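You operate a simulated robot arm through the tools that you are given. There is no shell and no other tool. Be economical: measure what you need, move in short steps, check, and stop when the job is done.

You are at the controls of a simulated robot arm. One attempt, no reset.

TASK
Put the window from the top of the low table on the small pane.

Only the result counts: the job must be done as asked and must still hold three seconds after the hand-in. Knocking over, shifting, dropping, spilling or breaking anything else fails it.

THE ROBOT
A 7-joint arm with a two-finger parallel gripper, fixed in place. Base frame: the origin is at the foot of the arm, x ahead of it, y to its left, z up; the work surface is at about z = 0. Units: m, rad, N and s.
With the tool pointing down near the work surface it reaches from about 0.22 to 0.58 m from the base axis. Its first joint turns from -1.152 to 1.152 rad. Payload 2.5 kg.
The TCP is the grasp point between the finger pads, 0.023 m short of the fingertips. In the tool frame z runs along the fingers and y along their closing line. Largest opening 0.094 m; finger width 0.038, thickness 0.01; the body of the gripper, 0.054 by 0.096 m, starts 0.039 m behind the TCP.
Orientation is told as [roll, pitch, yaw] about the base's x, y, z axes, in that order, counted from this pose: with the fingers straight down and closing along the base's y, the tool's x points along the base's -x, its y along +y and its z along -z.

THE INTERFACE
- The arm moves only by the tool move_arm. Its argument "plan" is a list of rows, each an object (a shift or turn left out is 0, a gripper value left out holds the last) with "offset": the shift along the tool's x, y, z in units of 50 mm (1.0 is 50 mm), a list of three; "turn": the turn, a rotation vector about the tool's x, y, z in units of 6 degrees (1.0 is 6 degrees), a list of three; "grip": the finger opening in m, from 0 to 0.094. In form: [{"offset": [dx, dy, dz], "turn": [rx, ry, rz], "grip": grip}, ...]. A call has 1 to 10 rows; each row shifts and turns the commanded pose from where the row before left it, along the tool's axes as they then stand. A call with a number of a shift or a turn outside -1 to 1 is refused whole. Each row takes 0.2 s and may step no farther than 0.05 m and 0.15 rad from the row before; otherwise, or with a gripper value out of range, the whole call is refused. Where a pose cannot be reached the arm comes as near as it can. A force on the tool above 40 N (or 10 N above the force at the start of the call, whichever is more), or a blocked arm, ends the call early, and 0.2 s more pass. Each finger travels about 0.108 m/s and halts on what it meets, pressing with about 42 N; the grip force reading is that of the motor and also rises with nothing between the fingers. The clock runs only during rows and for 0.2 s after the last one: add rows that do not move to give the fingers time. The reply holds the time, the measured pose of the TCP, the force on the tool along the base axes, the opening and the grip force, in the units named above and with some noise.
- Cameras (640 x 400 px; columns grow to the right, rows downward): "scene" is fixed at [0.1297, -0.4428, 0.5133]; the picture's right is [0.52, -0.86, 0.00], its down [-0.71, -0.43, -0.55] and it looks along [0.47, 0.29, -0.83] (base axes); focal length 347 px, centre (320, 200). "wrist" rides on the gripper at [-0.039, 0, -0.044] in the tool frame; the picture's right is [0.00, -1.00, 0.00], its down [0.97, 0.00, -0.24] and it looks along [0.24, 0.00, 0.97] (tool axes); focal length 218 px, centre (320, 200). There is no depth. A picture from a camera that has moved, and an enlarged one, comes with that camera's place and axes in the base frame and with its lens.
- grab_frame(camera): a new picture of that camera. The clock stands still meanwhile.
- inspect(camera, box): a new picture of the part [left, top, right, bottom] of that camera's present view, enlarged. The clock stands still meanwhile.
- job_done(): hands the job in; it is judged then, once.

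Go step by step. Nothing tells you positions but the pictures and the camera data: compare them with the known pose of the tool, close in by small moves and look again before you grip or let go. The budget is 90 turns and 42 pictures, counting those below and the enlarged ones. Unless the task says otherwise, let go and move clear before handing in, and close with one line.

The tools are called by a JSON object that holds its "name" and its "arguments". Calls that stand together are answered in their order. move_arm: Moves the arm, as the interface text tells. Its arguments: {"type":"object","properties":{"plan":{"type":"array","items":{"type":"object","properties":{"offset":{"type":"array","items":{"type":"number"}},"turn":{"type":"array","items":{"type":"number"}},"grip":{"type":"number"}}}}},"required":["plan"]} The other tools are called the same way: grab_frame (camera) takes a picture; inspect (camera, box) takes an enlarged picture of a part of a camera's view; job_done () hands the job in.

At the start:

```text
time: 0.0
tool_pos: [0.331, -0.2271, 0.2147]
tool_rot: [-0.001, 0.001, 0.0]
force: [-0.9, 0.6, 1.0]
finger_gap: 0.0939
grasp_force: 0.0
```

scene: 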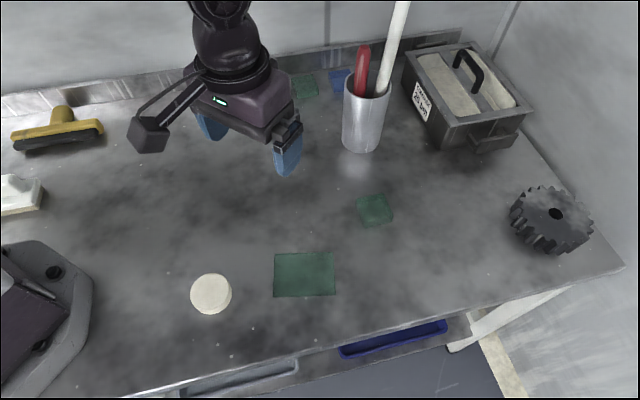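
wrist: 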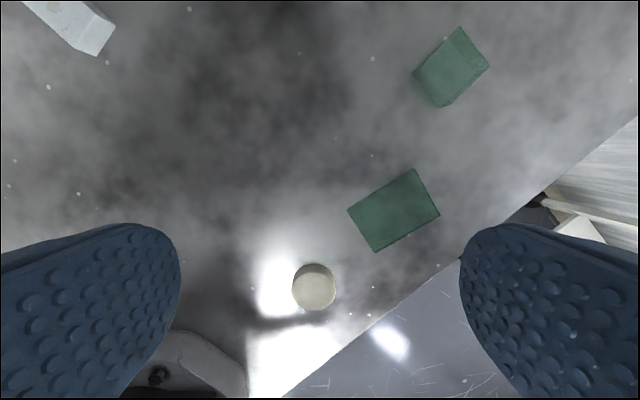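

I see several green, glass-like pieces on the bench and some things I can't make out yet near the back wall. I'll enlarge those regions before I decide what is the window, the low table and the small pane.

{"name": "inspect", "arguments": {"camera": "scene", "box": [260, 40, 420, 140]}}

{"name": "inspect", "arguments": {"camera": "scene", "box": [240, 170, 430, 310]}}

```text
4.00 times, centred on (340, 90) of scene
camera zoom: at [0.1297, -0.4428, 0.5133], right [0.52, -0.86, 0.0], down [-0.71, -0.43, -0.55], along [0.47, 0.29, -0.83], focal length 1387 px, centre (240, 640)
```

zoom: 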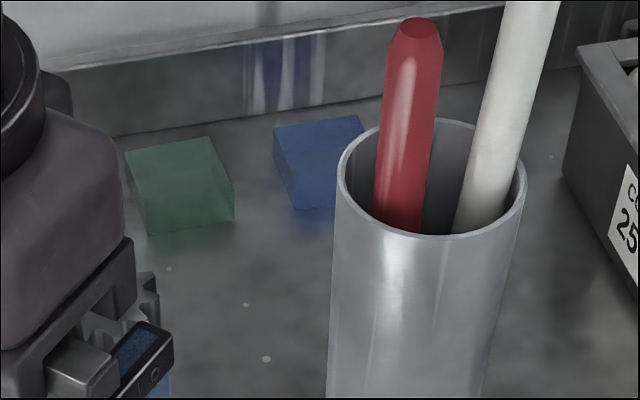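

```text
2.86 times, centred on (335, 240) of scene
camera zoom: at [0.1297, -0.4428, 0.5133], right [0.52, -0.86, 0.0], down [-0.71, -0.43, -0.55], along [0.47, 0.29, -0.83], focal length 991 px, centre (277, 86)
```

zoom: 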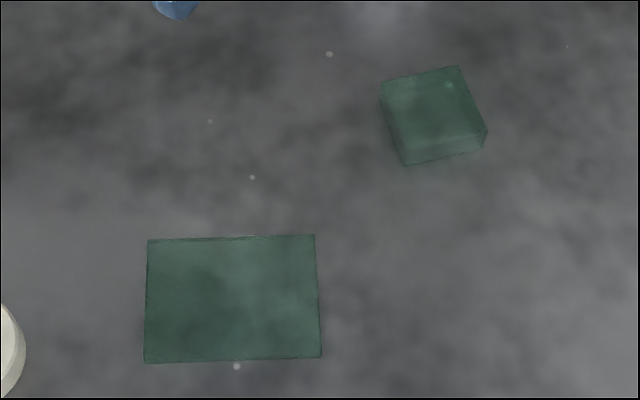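

The nearest green pieces are a flat sheet at about (0.29, -0.32) and a smaller block at about (0.45, -0.36). I'll move the wrist camera above them to see how they are built.

{"name": "move_arm", "arguments": {"plan": [{"offset": [-0.6, -0.7, 0]}, {"offset": [-0.6, -0.7, 0]}, {"offset": [-0.6, -0.7, 0]}, {}]}}

{"name": "grab_frame", "arguments": {"camera": "wrist"}}

{"name": "grab_frame", "arguments": {"camera": "scene"}}

```text
time: 1.0
tool_pos: [0.4199, -0.3312, 0.2152]
tool_rot: [-0.001, -0.001, -0.001]
force: [-0.9, 0.2, 0.6]
finger_gap: 0.0938
grasp_force: 0.1
```

```text
37 pictures are left
camera wrist: at [0.4605, -0.3317, 0.2587], right [0.0, -1.0, 0.0], down [-0.97, 0.0, 0.24], along [-0.24, 0.0, -0.97], focal length 218 px, centre (320, 200)
```

wrist: 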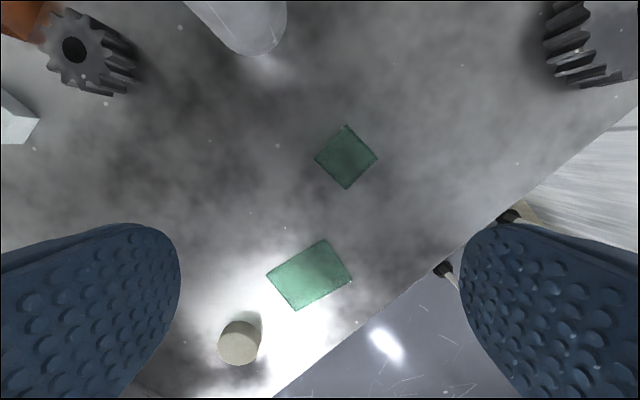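

```text
36 pictures are left
```

scene: 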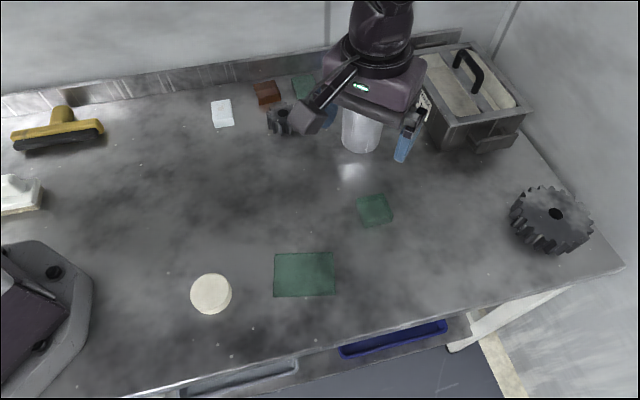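

New objects have come into view behind where the arm was: a white piece, a brown block and a small gear. I'll enlarge those, and the two near green pieces through the wrist camera.

{"name": "inspect", "arguments": {"camera": "scene", "box": [200, 65, 328, 145]}}

{"name": "inspect", "arguments": {"camera": "wrist", "box": [250, 110, 410, 210]}}

{"name": "inspect", "arguments": {"camera": "wrist", "box": [230, 220, 390, 320]}}

```text
5.00 times, centred on (264, 105) of scene
camera zoom: at [0.1297, -0.4428, 0.5133], right [0.52, -0.86, 0.0], down [-0.71, -0.43, -0.55], along [0.47, 0.29, -0.83], focal length 1734 px, centre (600, 675)
```

zoom: 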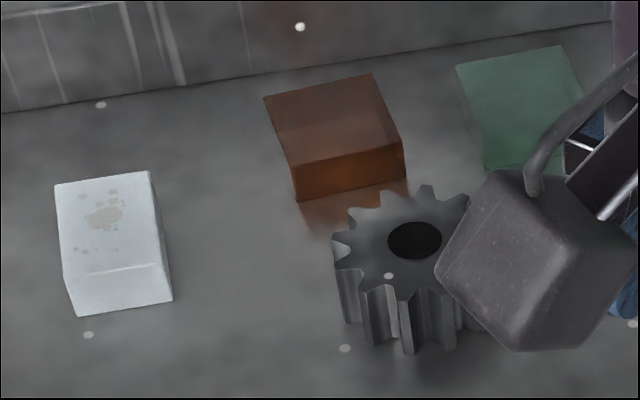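

```text
4.00 times, centred on (330, 160) of wrist
camera zoom: at [0.4605, -0.3317, 0.2587], right [0.0, -1.0, 0.0], down [-0.97, 0.0, 0.24], along [-0.24, 0.0, -0.97], focal length 873 px, centre (280, 360)
```

zoom: 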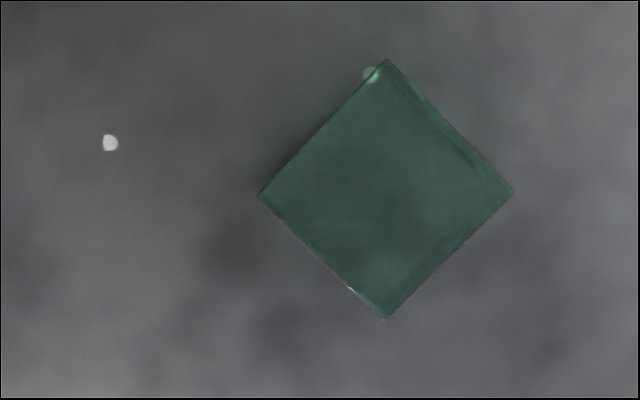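

```text
4.00 times, centred on (310, 270) of wrist
camera zoom: at [0.4605, -0.3317, 0.2587], right [0.0, -1.0, 0.0], down [-0.97, 0.0, 0.24], along [-0.24, 0.0, -0.97], focal length 873 px, centre (360, -80)
```

zoom: 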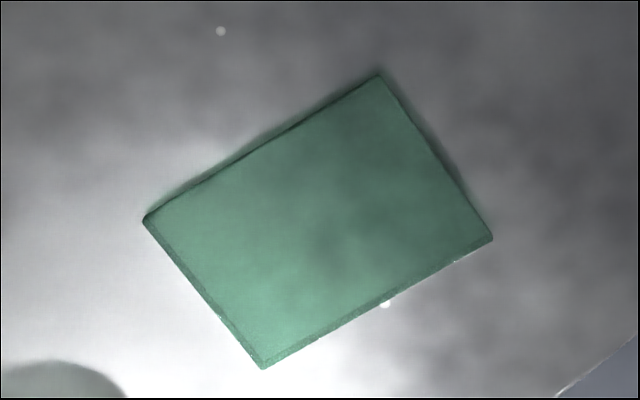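

Both near green pieces lie flat on the bench. The larger one is about 90 x 70 mm and thin, and the smaller is about 49 mm square and roughly 14 mm thick. Before I settle the names I want to see the far group, so I'm moving the wrist camera there with a forward tilt.

{"name": "move_arm", "arguments": {"plan": [{"offset": [0.8, 0, 0]}, {"offset": [0, 0.95, 0]}, {"offset": [0, 0.95, 0]}, {"offset": [0, 0.95, 0]}, {"offset": [0, 0.95, 0]}, {"offset": [0, 0.95, 0]}, {"offset": [0, 0.6, 0], "turn": [0, -1, 0]}, {"turn": [0, -1, 0]}, {"turn": [0, -1, 0]}, {"turn": [0, -1, 0]}]}}

{"name": "grab_frame", "arguments": {"camera": "wrist"}}

{"name": "grab_frame", "arguments": {"camera": "scene"}}

```text
time: 3.2
tool_pos: [0.382, -0.0654, 0.2152]
tool_rot: [0.0, -0.423, -0.001]
force: [0.4, 0.2, -0.7]
finger_gap: 0.0938
grasp_force: 0.1
```

```text
32 pictures are left
camera wrist: at [0.4011, -0.065, 0.272], right [0.0, -1.0, 0.0], down [-0.98, 0.0, -0.18], along [0.18, 0.0, -0.98], focal length 218 px, centre (320, 200)
```

wrist: 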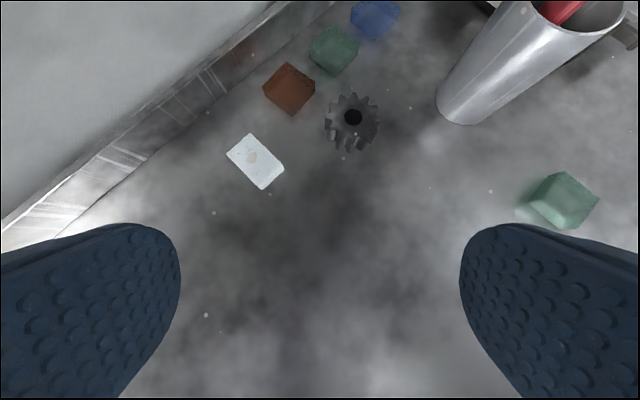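

```text
31 pictures are left
```

scene: 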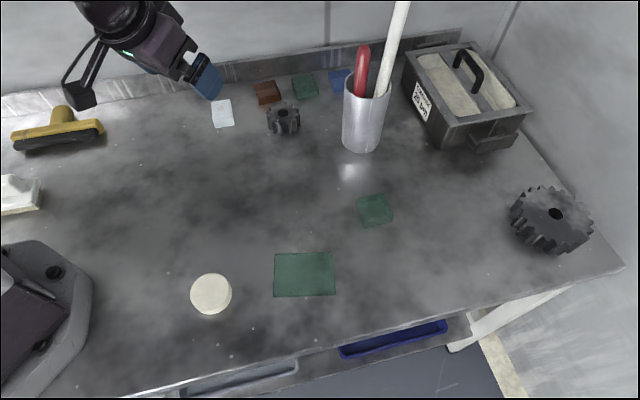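

The far group is a white piece, an amber block, a green block, a blue block and a gear, all seemingly resting on the bench. I'll enlarge the blocks to see whether any of them carries something thin on top.

{"name": "inspect", "arguments": {"camera": "wrist", "box": [240, 0, 432, 120]}}

{"name": "inspect", "arguments": {"camera": "wrist", "box": [504, 150, 632, 230]}}

{"name": "inspect", "arguments": {"camera": "scene", "box": [335, 180, 415, 230]}}

```text
3.33 times, centred on (336, 60) of wrist
camera zoom: at [0.4011, -0.065, 0.272], right [0.0, -1.0, 0.0], down [-0.98, 0.0, -0.18], along [0.18, 0.0, -0.98], focal length 728 px, centre (267, 667)
```

zoom: 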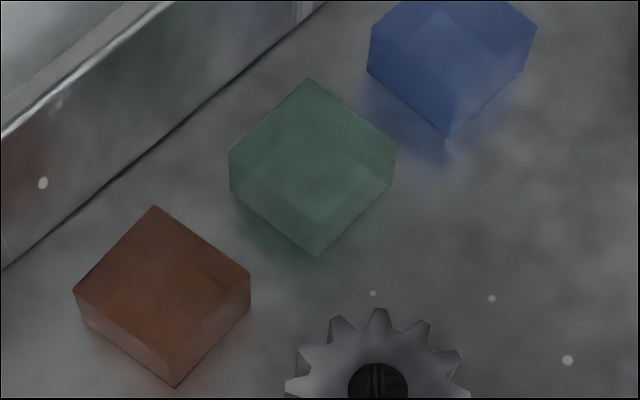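

```text
5.00 times, centred on (568, 190) of wrist
camera zoom: at [0.4011, -0.065, 0.272], right [0.0, -1.0, 0.0], down [-0.98, 0.0, -0.18], along [0.18, 0.0, -0.98], focal length 1091 px, centre (-920, 250)
```

zoom: 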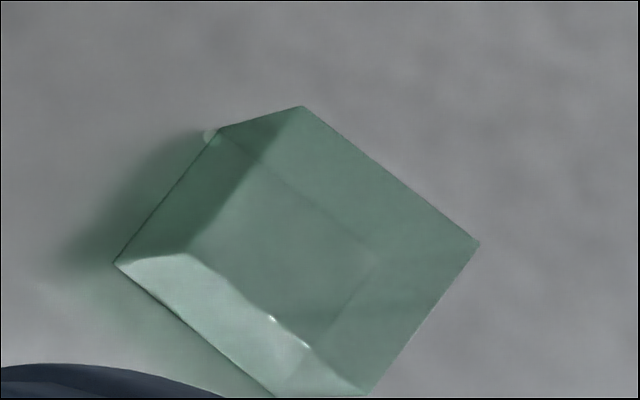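

```text
8.00 times, centred on (375, 205) of scene
camera zoom: at [0.1298, -0.4428, 0.5133], right [0.52, -0.86, 0.0], down [-0.71, -0.43, -0.55], along [0.47, 0.29, -0.83], focal length 2774 px, centre (-120, 160)
```

zoom: 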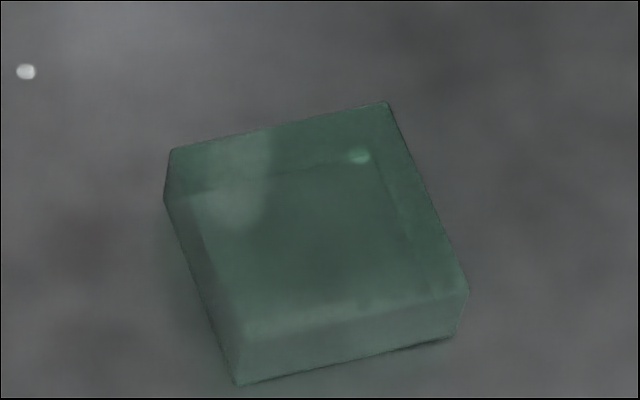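

The near green block is one solid piece of glass about 18–20 mm thick with nothing on it. I still have to find anything that could be a low table with a thin clear window on top, so I'll enlarge the disc, the sheet, the white piece and the left of the bench.

{"name": "inspect", "arguments": {"camera": "scene", "box": [170, 250, 266, 330]}}

{"name": "inspect", "arguments": {"camera": "scene", "box": [256, 240, 352, 305]}}

{"name": "inspect", "arguments": {"camera": "scene", "box": [0, 80, 128, 230]}}

{"name": "inspect", "arguments": {"camera": "wrist", "box": [210, 120, 306, 200]}}

```text
5.00 times, centred on (218, 290) of scene
camera zoom: at [0.1298, -0.4428, 0.5133], right [0.52, -0.86, 0.0], down [-0.71, -0.43, -0.55], along [0.47, 0.29, -0.83], focal length 1734 px, centre (830, -250)
```

zoom: 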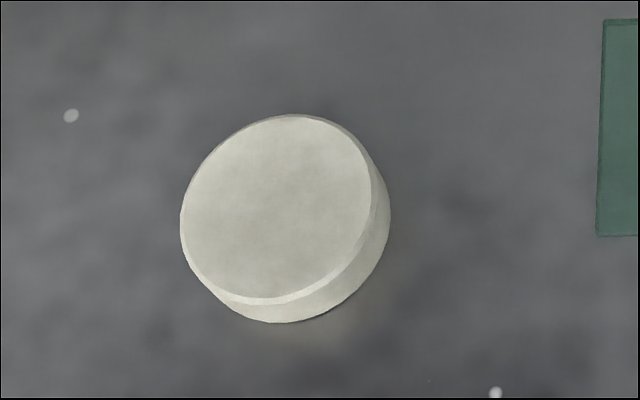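

```text
6.15 times, centred on (304, 272) of scene
camera zoom: at [0.1298, -0.4428, 0.5133], right [0.52, -0.86, 0.0], down [-0.71, -0.43, -0.55], along [0.47, 0.29, -0.83], focal length 2134 px, centre (418, -246)
```

zoom: 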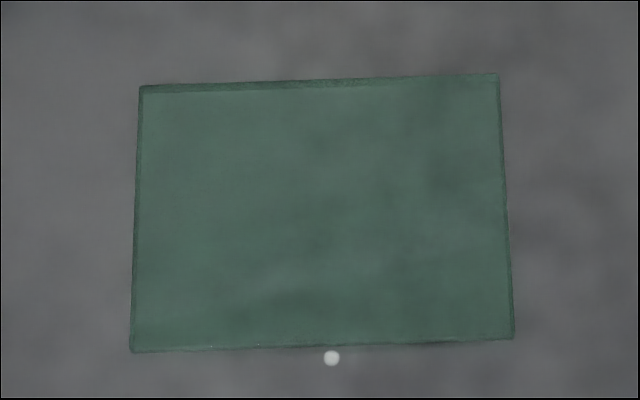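

```text
2.67 times, centred on (64, 155) of scene
camera zoom: at [0.1298, -0.4428, 0.5133], right [0.52, -0.86, 0.0], down [-0.71, -0.43, -0.55], along [0.47, 0.29, -0.83], focal length 925 px, centre (1003, 320)
```

zoom: 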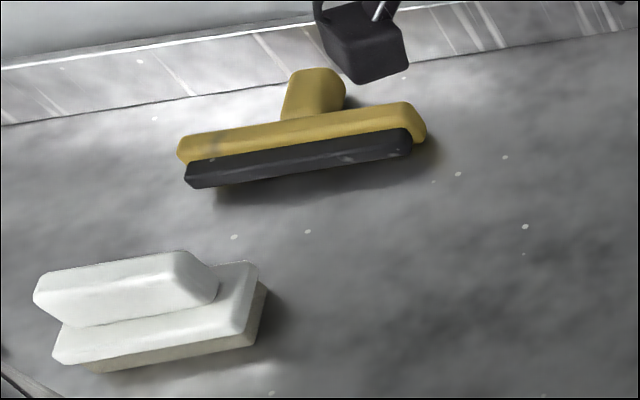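

```text
5.00 times, centred on (258, 160) of wrist
camera zoom: at [0.4011, -0.065, 0.272], right [0.0, -1.0, 0.0], down [-0.98, 0.0, -0.18], along [0.18, 0.0, -0.98], focal length 1091 px, centre (630, 400)
```

zoom: 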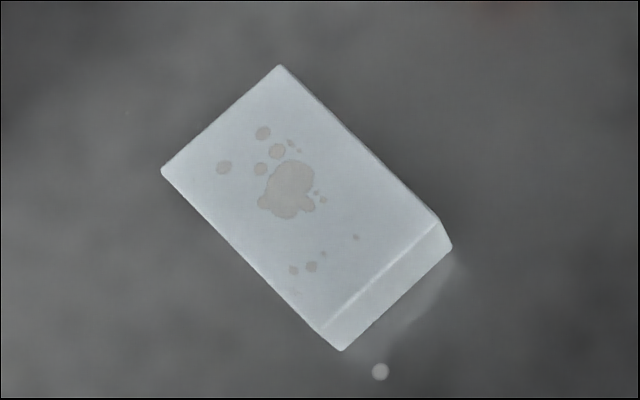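

Nothing lies on the disc, the white block or the sheet, and the white stack is two bars. I'll look at the sheet and the near block from a low angle, close up, to be sure neither is made of layers.

{"name": "move_arm", "arguments": {"plan": [{"offset": [0.42, -0.88, 0.03]}, {"offset": [0.42, -0.88, 0.03]}, {"offset": [0.42, -0.88, 0.03]}, {"offset": [0.42, -0.88, 0.03]}, {"offset": [0.42, -0.88, 0.03]}, {"offset": [0.42, -0.88, 0.03]}, {"turn": [0, -1, 0]}, {"turn": [0, -1, 0]}, {"turn": [0, -1, 0]}, {"turn": [0, -1, 0]}]}}

{"name": "grab_frame", "arguments": {"camera": "wrist"}}

```text
time: 5.4
tool_pos: [0.2692, -0.3294, 0.1563]
tool_rot: [-0.002, -0.841, 0.001]
force: [0.2, 0.3, 0.3]
finger_gap: 0.0937
grasp_force: 0.0
```

```text
23 pictures are left
camera wrist: at [0.2645, -0.3285, 0.2152], right [0.0, -1.0, 0.0], down [-0.83, 0.0, -0.56], along [0.56, 0.0, -0.83], focal length 218 px, centre (320, 200)
```

wrist: 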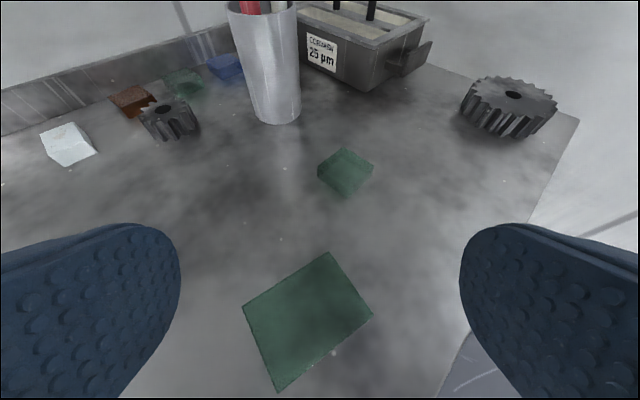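

There is a metal box with a label beyond the cup. I'll read that and take a closer look at the block.

{"name": "inspect", "arguments": {"camera": "wrist", "box": [280, 0, 440, 100]}}

{"name": "inspect", "arguments": {"camera": "wrist", "box": [305, 140, 385, 200]}}

{"name": "inspect", "arguments": {"camera": "wrist", "box": [228, 240, 388, 400]}}

{"name": "inspect", "arguments": {"camera": "scene", "box": [390, 30, 550, 160]}}

```text
4.00 times, centred on (360, 50) of wrist
camera zoom: at [0.2645, -0.3285, 0.2152], right [0.0, -1.0, 0.0], down [-0.83, 0.0, -0.56], along [0.56, 0.0, -0.83], focal length 873 px, centre (160, 800)
```

zoom: 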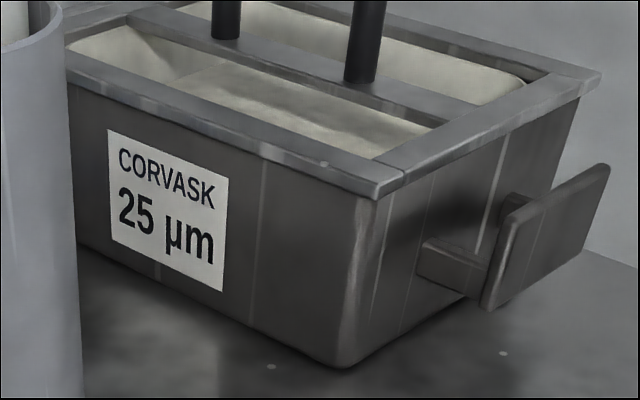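

```text
6.67 times, centred on (345, 170) of wrist
camera zoom: at [0.2645, -0.3285, 0.2152], right [0.0, -1.0, 0.0], down [-0.83, 0.0, -0.56], along [0.56, 0.0, -0.83], focal length 1455 px, centre (153, 400)
```

zoom: 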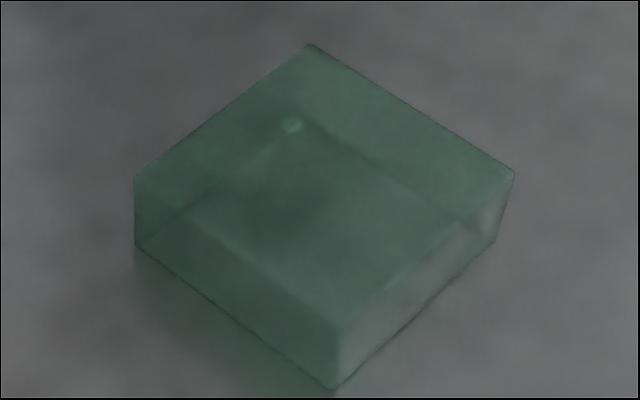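

```text
2.50 times, centred on (308, 320) of wrist
camera zoom: at [0.2645, -0.3285, 0.2152], right [0.0, -1.0, 0.0], down [-0.83, 0.0, -0.56], along [0.56, 0.0, -0.83], focal length 546 px, centre (350, -100)
```

zoom: 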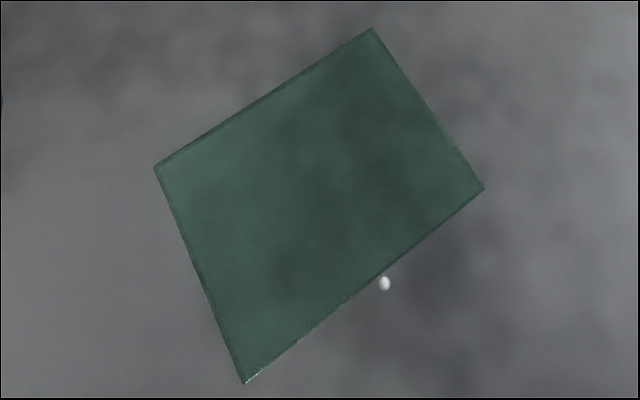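

```text
3.08 times, centred on (470, 95) of scene
camera zoom: at [0.1297, -0.4428, 0.5133], right [0.52, -0.86, 0.0], down [-0.71, -0.43, -0.55], along [0.47, 0.29, -0.83], focal length 1067 px, centre (-142, 523)
```

zoom: 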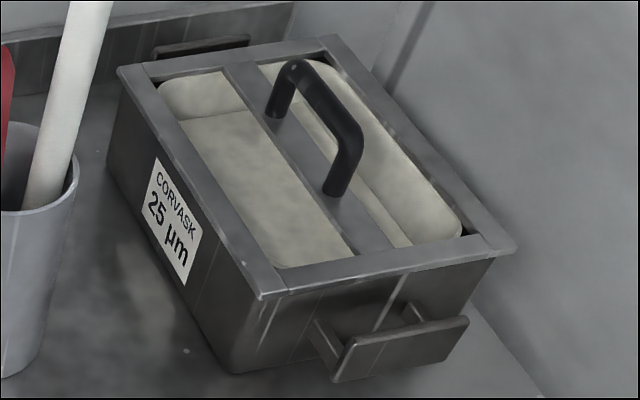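

The box holds "Corvask" polishing grit, and the sheet and block are both single pieces. Part of the bench to the left of the arm is outside the scene view, so I'll swing over and check it for a low table.

{"name": "move_arm", "arguments": {"plan": [{"offset": [-0.7, 0, -0.62]}, {"offset": [-0.7, 0, -0.62]}, {"offset": [0, 0.98, 0]}, {"offset": [0, 0.98, 0]}, {"offset": [0, 0.98, 0]}, {"offset": [0, 0.98, 0]}, {"offset": [0, 0.98, 0]}, {"offset": [0, 0.98, 0]}, {"offset": [0, 0.98, 0]}, {"offset": [0, 0.98, 0]}]}}

{"name": "move_arm", "arguments": {"plan": [{"offset": [0, 0.9, 0], "turn": [0, 1, 0]}, {"offset": [0, 0.9, 0], "turn": [0, 1, 0]}, {"turn": [0, 1, 0]}, {"turn": [0, 1, 0]}, {"turn": [0, 1, 0]}, {}]}}

{"name": "grab_frame", "arguments": {"camera": "wrist"}}

{"name": "inspect", "arguments": {"camera": "scene", "box": [160, 300, 480, 400]}}

```text
time: 7.6
tool_pos: [0.3385, -0.0008, 0.2744]
tool_rot: [-0.001, -0.837, -0.001]
force: [-0.2, 0.7, 0.4]
finger_gap: 0.094
grasp_force: 0.1
out of reach, approached as far as the arm can: row 6, 7, 8, 9, 10
```

```text
time: 9.0
tool_pos: [0.3115, 0.084, 0.2521]
tool_rot: [-0.035, -0.25, 0.043]
force: [0.3, -0.3, 1.1]
finger_gap: 0.094
grasp_force: 0.1
```

```text
18 pictures are left
camera wrist: at [0.3411, 0.0873, 0.3044], right [0.04, -1.0, 0.03], down [-1.0, -0.04, -0.01], along [0.01, -0.03, -1.0], focal length 218 px, centre (320, 200)
```

wrist: 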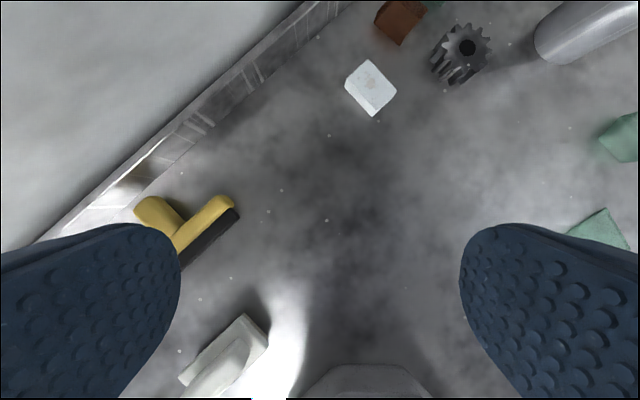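

```text
2.00 times, centred on (320, 350) of scene
camera zoom: at [0.1295, -0.443, 0.5131], right [0.52, -0.86, 0.0], down [-0.71, -0.43, -0.55], along [0.47, 0.29, -0.83], focal length 693 px, centre (320, -100)
```

zoom: 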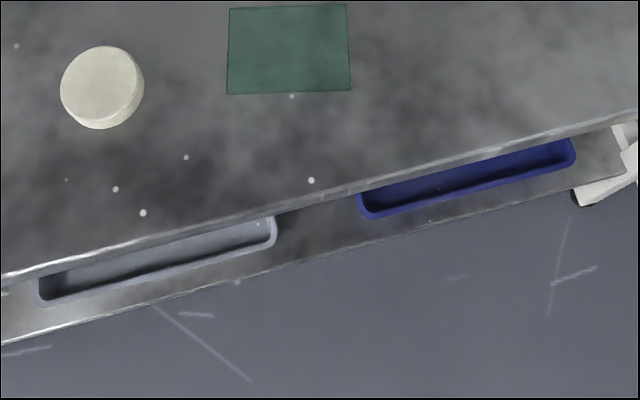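

I found no other stand or table, so I take the bench itself to be the low table. The 49 x 49 x 20 mm green glass block at (0.448, -0.360) is the window, and the thin sheet at (0.293, -0.318) is the small pane. I'm returning upright towards the block, still high.

{"name": "move_arm", "arguments": {"plan": [{"offset": [0, -0.95, 0], "turn": [0, 0.5, 0]}, {"offset": [0, -0.95, 0], "turn": [0, 0.5, 0]}, {"offset": [0, -0.95, 0], "turn": [0, 0.5, 0]}, {"offset": [0, -0.95, 0], "turn": [0, 0.5, 0]}, {"offset": [0, -0.95, 0], "turn": [0, 0.5, 0]}, {"offset": [0, -0.95, 0], "turn": [0, 0.5, 0]}, {}]}}

```text
time: 10.6
tool_pos: [0.4046, -0.148, 0.2774]
tool_rot: [-0.001, 0.001, 0.0]
force: [0.0, 0.4, -0.5]
finger_gap: 0.0942
grasp_force: 0.0
out of reach, approached as far as the arm can: row 4, 5, 6
```

The tool is upright again. I'm moving near the block and turning the fingers to its faces.

{"name": "move_arm", "arguments": {"plan": [{"offset": [0, -0.8, 0.35]}, {"offset": [0, -0.8, 0.35]}, {"offset": [0, -0.8, 0.35]}, {"offset": [0, -0.8, 0.35]}, {"turn": [0, 0, 1]}, {"turn": [0, 0, 1]}, {"turn": [0, 0, 1]}, {}]}}

```text
time: 12.4
tool_pos: [0.4357, -0.2494, 0.219]
tool_rot: [-0.001, -0.001, -0.317]
force: [-0.5, 0.0, 0.7]
finger_gap: 0.0938
grasp_force: 0.1
out of reach, approached as far as the arm can: row 1, 2, 3, 4
```

{"name": "move_arm", "arguments": {"plan": [{"turn": [0, 0, 1]}, {"turn": [0, 0, 1]}, {"turn": [0, 0, 1]}, {"turn": [0, 0, 1]}, {"turn": [0, 0, 0.25]}, {}]}}

```text
time: 13.8
tool_pos: [0.4354, -0.2495, 0.2178]
tool_rot: [0.001, 0.0, -0.76]
force: [0.9, -0.6, 0.6]
finger_gap: 0.0941
grasp_force: 0.1
```

{"name": "move_arm", "arguments": {"plan": [{"offset": [-0.426, -0.359, 0.39]}, {"offset": [-0.426, -0.359, 0.39]}, {"offset": [-0.426, -0.359, 0.39]}, {"offset": [-0.426, -0.359, 0.39]}, {}]}}

{"name": "grab_frame", "arguments": {"camera": "wrist"}}

```text
time: 15.0
tool_pos: [0.4467, -0.3571, 0.1387]
tool_rot: [0.0, -0.003, -0.761]
force: [0.5, 0.4, -0.2]
finger_gap: 0.0939
grasp_force: 0.1
```

```text
16 pictures are left
camera wrist: at [0.4769, -0.3843, 0.1832], right [-0.69, -0.73, 0.0], down [-0.7, 0.67, 0.24], along [-0.17, 0.16, -0.97], focal length 218 px, centre (320, 200)
```

wrist: 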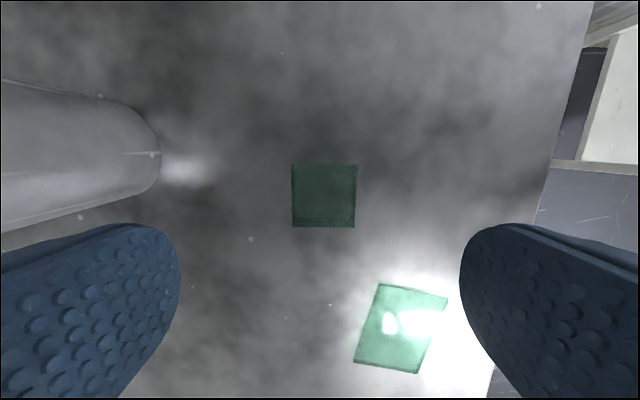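

The fingers are square to the block, with its centre at about (0.448, -0.361). I'm making a small correction and lowering to the grip height.

{"name": "move_arm", "arguments": {"plan": [{"offset": [-0.078, -0.042, 0.3]}, {"offset": [0, 0, 0.5]}, {"offset": [0, 0, 0.5]}, {"offset": [0, 0, 0.5]}, {"offset": [0, 0, 0.3]}, {}]}}

{"name": "grab_frame", "arguments": {"camera": "wrist"}}

```text
time: 16.4
tool_pos: [0.4478, -0.3627, 0.0347]
tool_rot: [0.002, 0.0, -0.758]
force: [0.3, 0.7, 0.6]
finger_gap: 0.0942
grasp_force: 0.1
```

```text
15 pictures are left
camera wrist: at [0.4786, -0.389, 0.0793], right [-0.69, -0.73, 0.0], down [-0.7, 0.67, 0.24], along [-0.17, 0.17, -0.97], focal length 218 px, centre (320, 200)
```

wrist: 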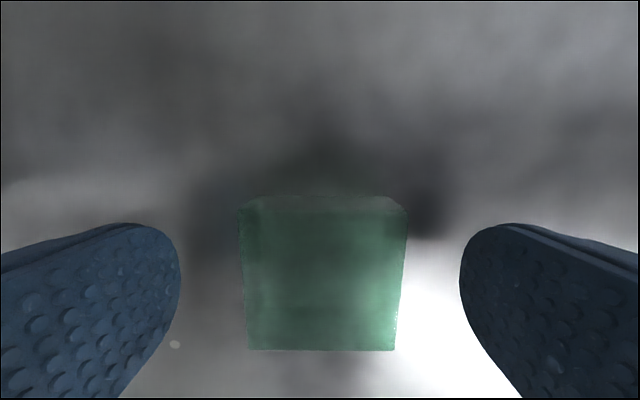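

The block is centred between the fingers. I'm lowering the last 8 mm and closing.

{"name": "move_arm", "arguments": {"plan": [{"offset": [0, 0, 0.17]}, {}, {"grip": 0.03}, {"grip": 0.03}, {"grip": 0.03}, {"grip": 0.03}]}}

```text
time: 17.8
tool_pos: [0.4484, -0.3634, 0.0271]
tool_rot: [0.0, -0.002, -0.76]
force: [0.1, -0.2, -0.4]
finger_gap: 0.049
grasp_force: 41.9
```

I have it, at a 49 mm opening and 42 N. Next I'm lifting straight up.

{"name": "move_arm", "arguments": {"plan": [{"offset": [0, 0, -0.4]}, {"offset": [0, 0, -0.6]}, {"offset": [0, 0, -0.6]}, {}]}}

{"name": "grab_frame", "arguments": {"camera": "wrist"}}

{"name": "grab_frame", "arguments": {"camera": "scene"}}

```text
time: 18.8
tool_pos: [0.449, -0.3632, 0.1062]
tool_rot: [0.0, -0.001, -0.759]
force: [0.4, -0.4, -1.3]
finger_gap: 0.0493
grasp_force: 42.4
```

```text
14 pictures are left
camera wrist: at [0.4797, -0.3894, 0.1502], right [-0.69, -0.72, 0.0], down [-0.7, 0.67, 0.24], along [-0.17, 0.17, -0.97], focal length 218 px, centre (320, 200)
```

wrist: 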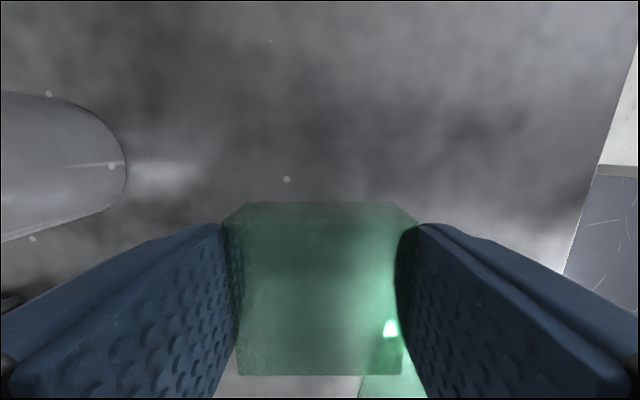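

```text
13 pictures are left
```

scene: 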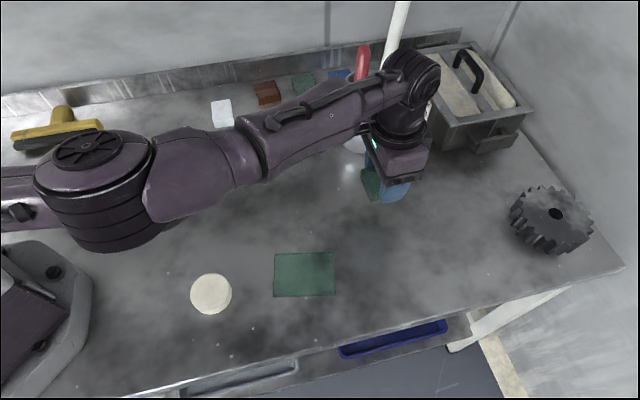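

The block came up as a single piece. Three views put the sheet's centre at about (0.291, -0.317), with its short side at about 33°. I'm carrying the block above it and turning to line up.

{"name": "move_arm", "arguments": {"plan": [{"offset": [0.731, -0.377, 0]}, {"offset": [0.731, -0.377, 0]}, {"offset": [0.731, -0.377, 0]}, {"offset": [0.731, -0.377, 0]}, {"turn": [0, 0, 0.8]}, {"turn": [0, 0, 0.8]}, {"turn": [0, 0, 0.6]}, {}]}}

{"name": "grab_frame", "arguments": {"camera": "wrist"}}

{"name": "inspect", "arguments": {"camera": "scene", "box": [220, 190, 380, 320]}}

```text
time: 20.6
tool_pos: [0.2901, -0.3171, 0.1074]
tool_rot: [0.0, -0.001, -0.992]
force: [-0.2, -0.6, -1.5]
finger_gap: 0.0492
grasp_force: 42.0
```

```text
12 pictures are left
camera wrist: at [0.3135, -0.3496, 0.1507], right [-0.84, -0.55, 0.0], down [-0.53, 0.81, 0.24], along [-0.13, 0.2, -0.97], focal length 218 px, centre (320, 200)
```

wrist: 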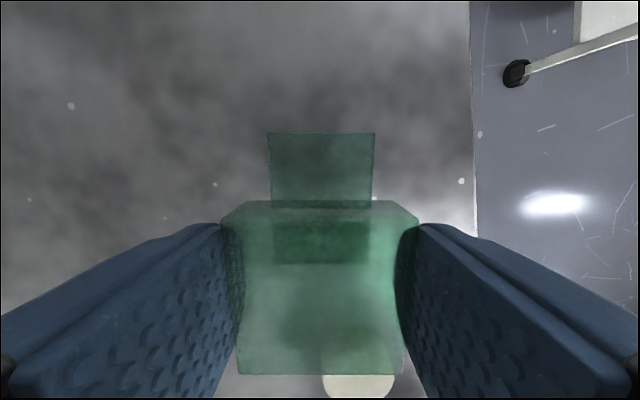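

```text
3.08 times, centred on (300, 255) of scene
camera zoom: at [0.1297, -0.4428, 0.5133], right [0.52, -0.86, 0.0], down [-0.71, -0.43, -0.55], along [0.47, 0.29, -0.83], focal length 1067 px, centre (382, 31)
```

zoom: 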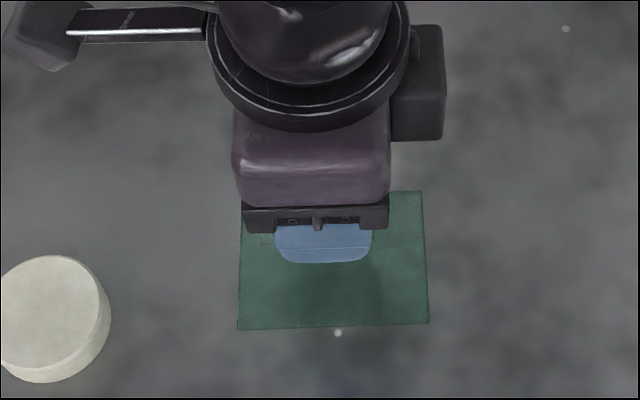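

The block is lined up over the sheet, with the lateral centre at column 321. I'm lowering to about 8 mm above it and looking again.

{"name": "move_arm", "arguments": {"plan": [{"offset": [-0.04, 0, 0.4]}, {"offset": [0, 0, 0.4]}, {"offset": [0, 0, 0.3]}, {"offset": [0, 0, 0.2]}, {}]}}

{"name": "inspect", "arguments": {"camera": "scene", "box": [220, 190, 380, 320]}}

{"name": "grab_frame", "arguments": {"camera": "wrist"}}

```text
time: 21.8
tool_pos: [0.2925, -0.3181, 0.0413]
tool_rot: [0.001, -0.002, -0.991]
force: [1.1, 0.4, -1.4]
finger_gap: 0.0491
grasp_force: 41.8
```

```text
3.08 times, centred on (300, 255) of scene
camera zoom: at [0.1297, -0.4428, 0.5133], right [0.52, -0.86, 0.0], down [-0.71, -0.43, -0.55], along [0.47, 0.29, -0.83], focal length 1067 px, centre (382, 31)
```

zoom: 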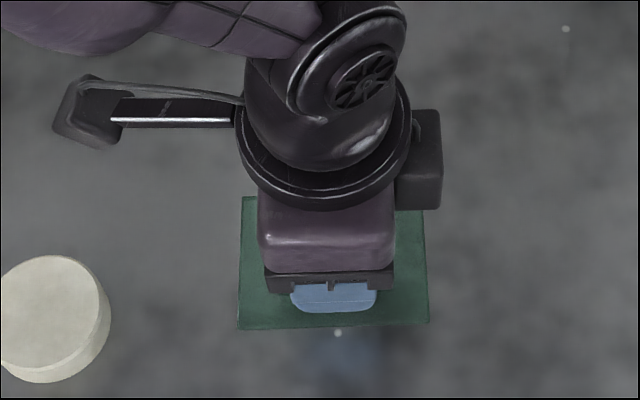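

```text
9 pictures are left
camera wrist: at [0.3152, -0.351, 0.0856], right [-0.84, -0.55, 0.0], down [-0.53, 0.81, 0.24], along [-0.13, 0.2, -0.97], focal length 218 px, centre (320, 200)
```

wrist: 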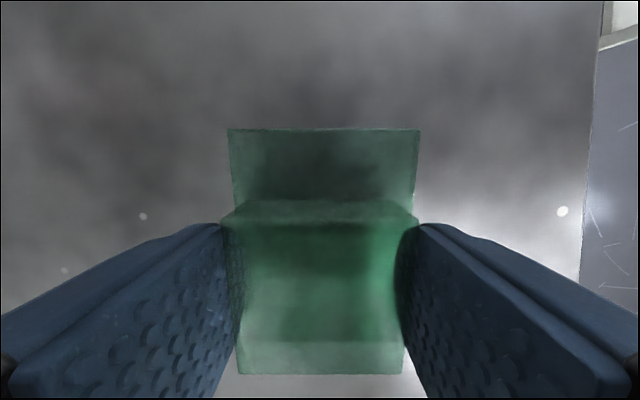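

The sheet reaches about 45 mm one way and 49 mm the other from the tool axis, so the block is well centred. I'm lowering gently until it touches.

{"name": "move_arm", "arguments": {"plan": [{"offset": [0.02, -0.02, 0.06]}, {"offset": [0, 0, 0.04]}, {}]}}

```text
time: 22.6
tool_pos: [0.2911, -0.319, 0.0381]
tool_rot: [0.0, -0.001, -0.99]
force: [-0.1, 0.6, -1.6]
finger_gap: 0.0493
grasp_force: 41.6
```

{"name": "move_arm", "arguments": {"plan": [{"offset": [0, 0, 0.03]}, {"offset": [0, 0, 0.03]}, {}]}}

```text
time: 23.4
tool_pos: [0.2916, -0.3189, 0.0345]
tool_rot: [0.0, 0.0, -0.989]
force: [-0.9, 1.6, -0.9]
finger_gap: 0.049
grasp_force: 42.3
```

{"name": "move_arm", "arguments": {"plan": [{"offset": [0, 0, 0.03]}, {}]}}

```text
time: 24.0
tool_pos: [0.291, -0.3194, 0.0312]
tool_rot: [0.0, 0.0, -0.99]
force: [0.8, -0.4, -0.6]
finger_gap: 0.0491
grasp_force: 42.2
```

{"name": "move_arm", "arguments": {"plan": [{"offset": [0, 0, 0.02]}, {}]}}

```text
time: 24.6
tool_pos: [0.2916, -0.3192, 0.0305]
tool_rot: [-0.001, 0.0, -0.991]
force: [0.0, -0.4, -0.6]
finger_gap: 0.049
grasp_force: 41.6
```

{"name": "move_arm", "arguments": {"plan": [{"offset": [0, 0, 0.02]}, {}]}}

{"name": "inspect", "arguments": {"camera": "wrist", "box": [200, 120, 440, 390]}}

```text
time: 25.2
tool_pos: [0.2919, -0.3182, 0.0302]
tool_rot: [0.0, -0.002, -0.988]
force: [-1.3, 1.9, 7.2]
finger_gap: 0.0494
grasp_force: 41.5
```

```text
1.48 times, centred on (320, 255) of wrist
camera zoom: at [0.3142, -0.3511, 0.0749], right [-0.84, -0.55, 0.0], down [-0.53, 0.81, 0.24], along [-0.13, 0.2, -0.97], focal length 323 px, centre (320, 118)
```

zoom: 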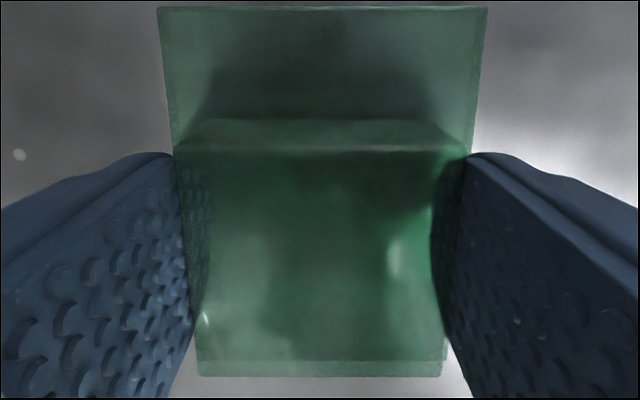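

Force along z rose to 7 N, so the block is touching the sheet. I'm opening the fingers and rising straight up.

{"name": "move_arm", "arguments": {"plan": [{"grip": 0.06}, {"grip": 0.08}, {"grip": 0.08}, {"offset": [0, 0, -0.2]}, {"offset": [0, 0, -0.5]}, {"offset": [0, 0, -0.8]}, {"offset": [0, 0, -0.9]}, {}]}}

{"name": "grab_frame", "arguments": {"camera": "wrist"}}

```text
time: 27.0
tool_pos: [0.289, -0.3186, 0.1522]
tool_rot: [0.001, 0.0, -0.991]
force: [0.3, -0.4, 0.1]
finger_gap: 0.08
grasp_force: 0.1
```

```text
7 pictures are left
camera wrist: at [0.3123, -0.3513, 0.1956], right [-0.84, -0.55, 0.0], down [-0.53, 0.81, 0.24], along [-0.13, 0.2, -0.97], focal length 218 px, centre (320, 200)
```

wrist: 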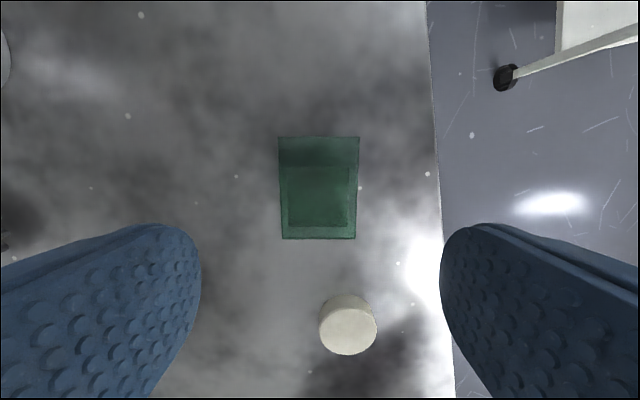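

The block rests squared up on the sheet, inside its edges. I'm backing away sideways for a last look from the scene camera.

{"name": "move_arm", "arguments": {"plan": [{"offset": [-0.5, 0.6, -0.5]}, {"offset": [-0.5, 0.7, 0]}, {"offset": [-0.5, 0.7, 0]}, {"offset": [0, 0.9, 0]}, {}]}}

{"name": "grab_frame", "arguments": {"camera": "scene"}}

{"name": "inspect", "arguments": {"camera": "scene", "box": [250, 170, 410, 310]}}

```text
time: 28.2
tool_pos: [0.4517, -0.3032, 0.1741]
tool_rot: [-0.001, 0.001, -0.991]
force: [-0.2, -0.1, -0.2]
finger_gap: 0.0799
grasp_force: 0.0
```

```text
6 pictures are left
```

scene: 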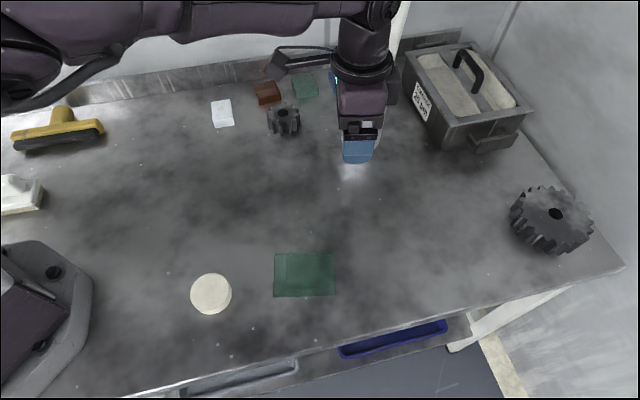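

```text
2.86 times, centred on (330, 240) of scene
camera zoom: at [0.1298, -0.4428, 0.5133], right [0.52, -0.86, 0.0], down [-0.71, -0.43, -0.55], along [0.47, 0.29, -0.83], focal length 991 px, centre (291, 86)
```

zoom: 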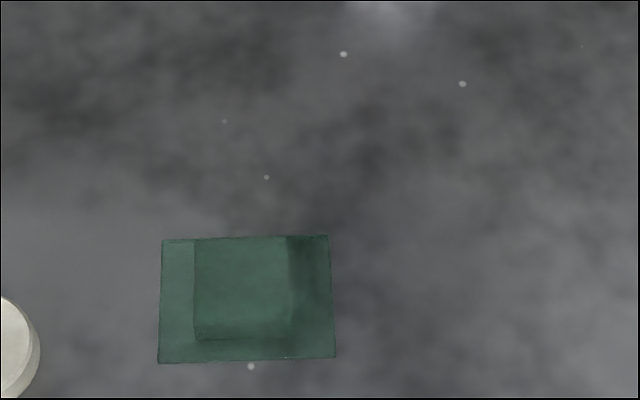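

The block sits flat on the sheet, the sheet hasn't moved, and nothing else in view has been disturbed. The arm is clear, so I'm handing in.

{"name": "job_done", "arguments": {}}

```text
The job is handed in.
```

I set the green glass block squarely on the thin green sheet, taking the block as "the window", the bench as "the low table" and the sheet as "the small pane"; those names are my best guess, as nothing in the pictures confirmed them.
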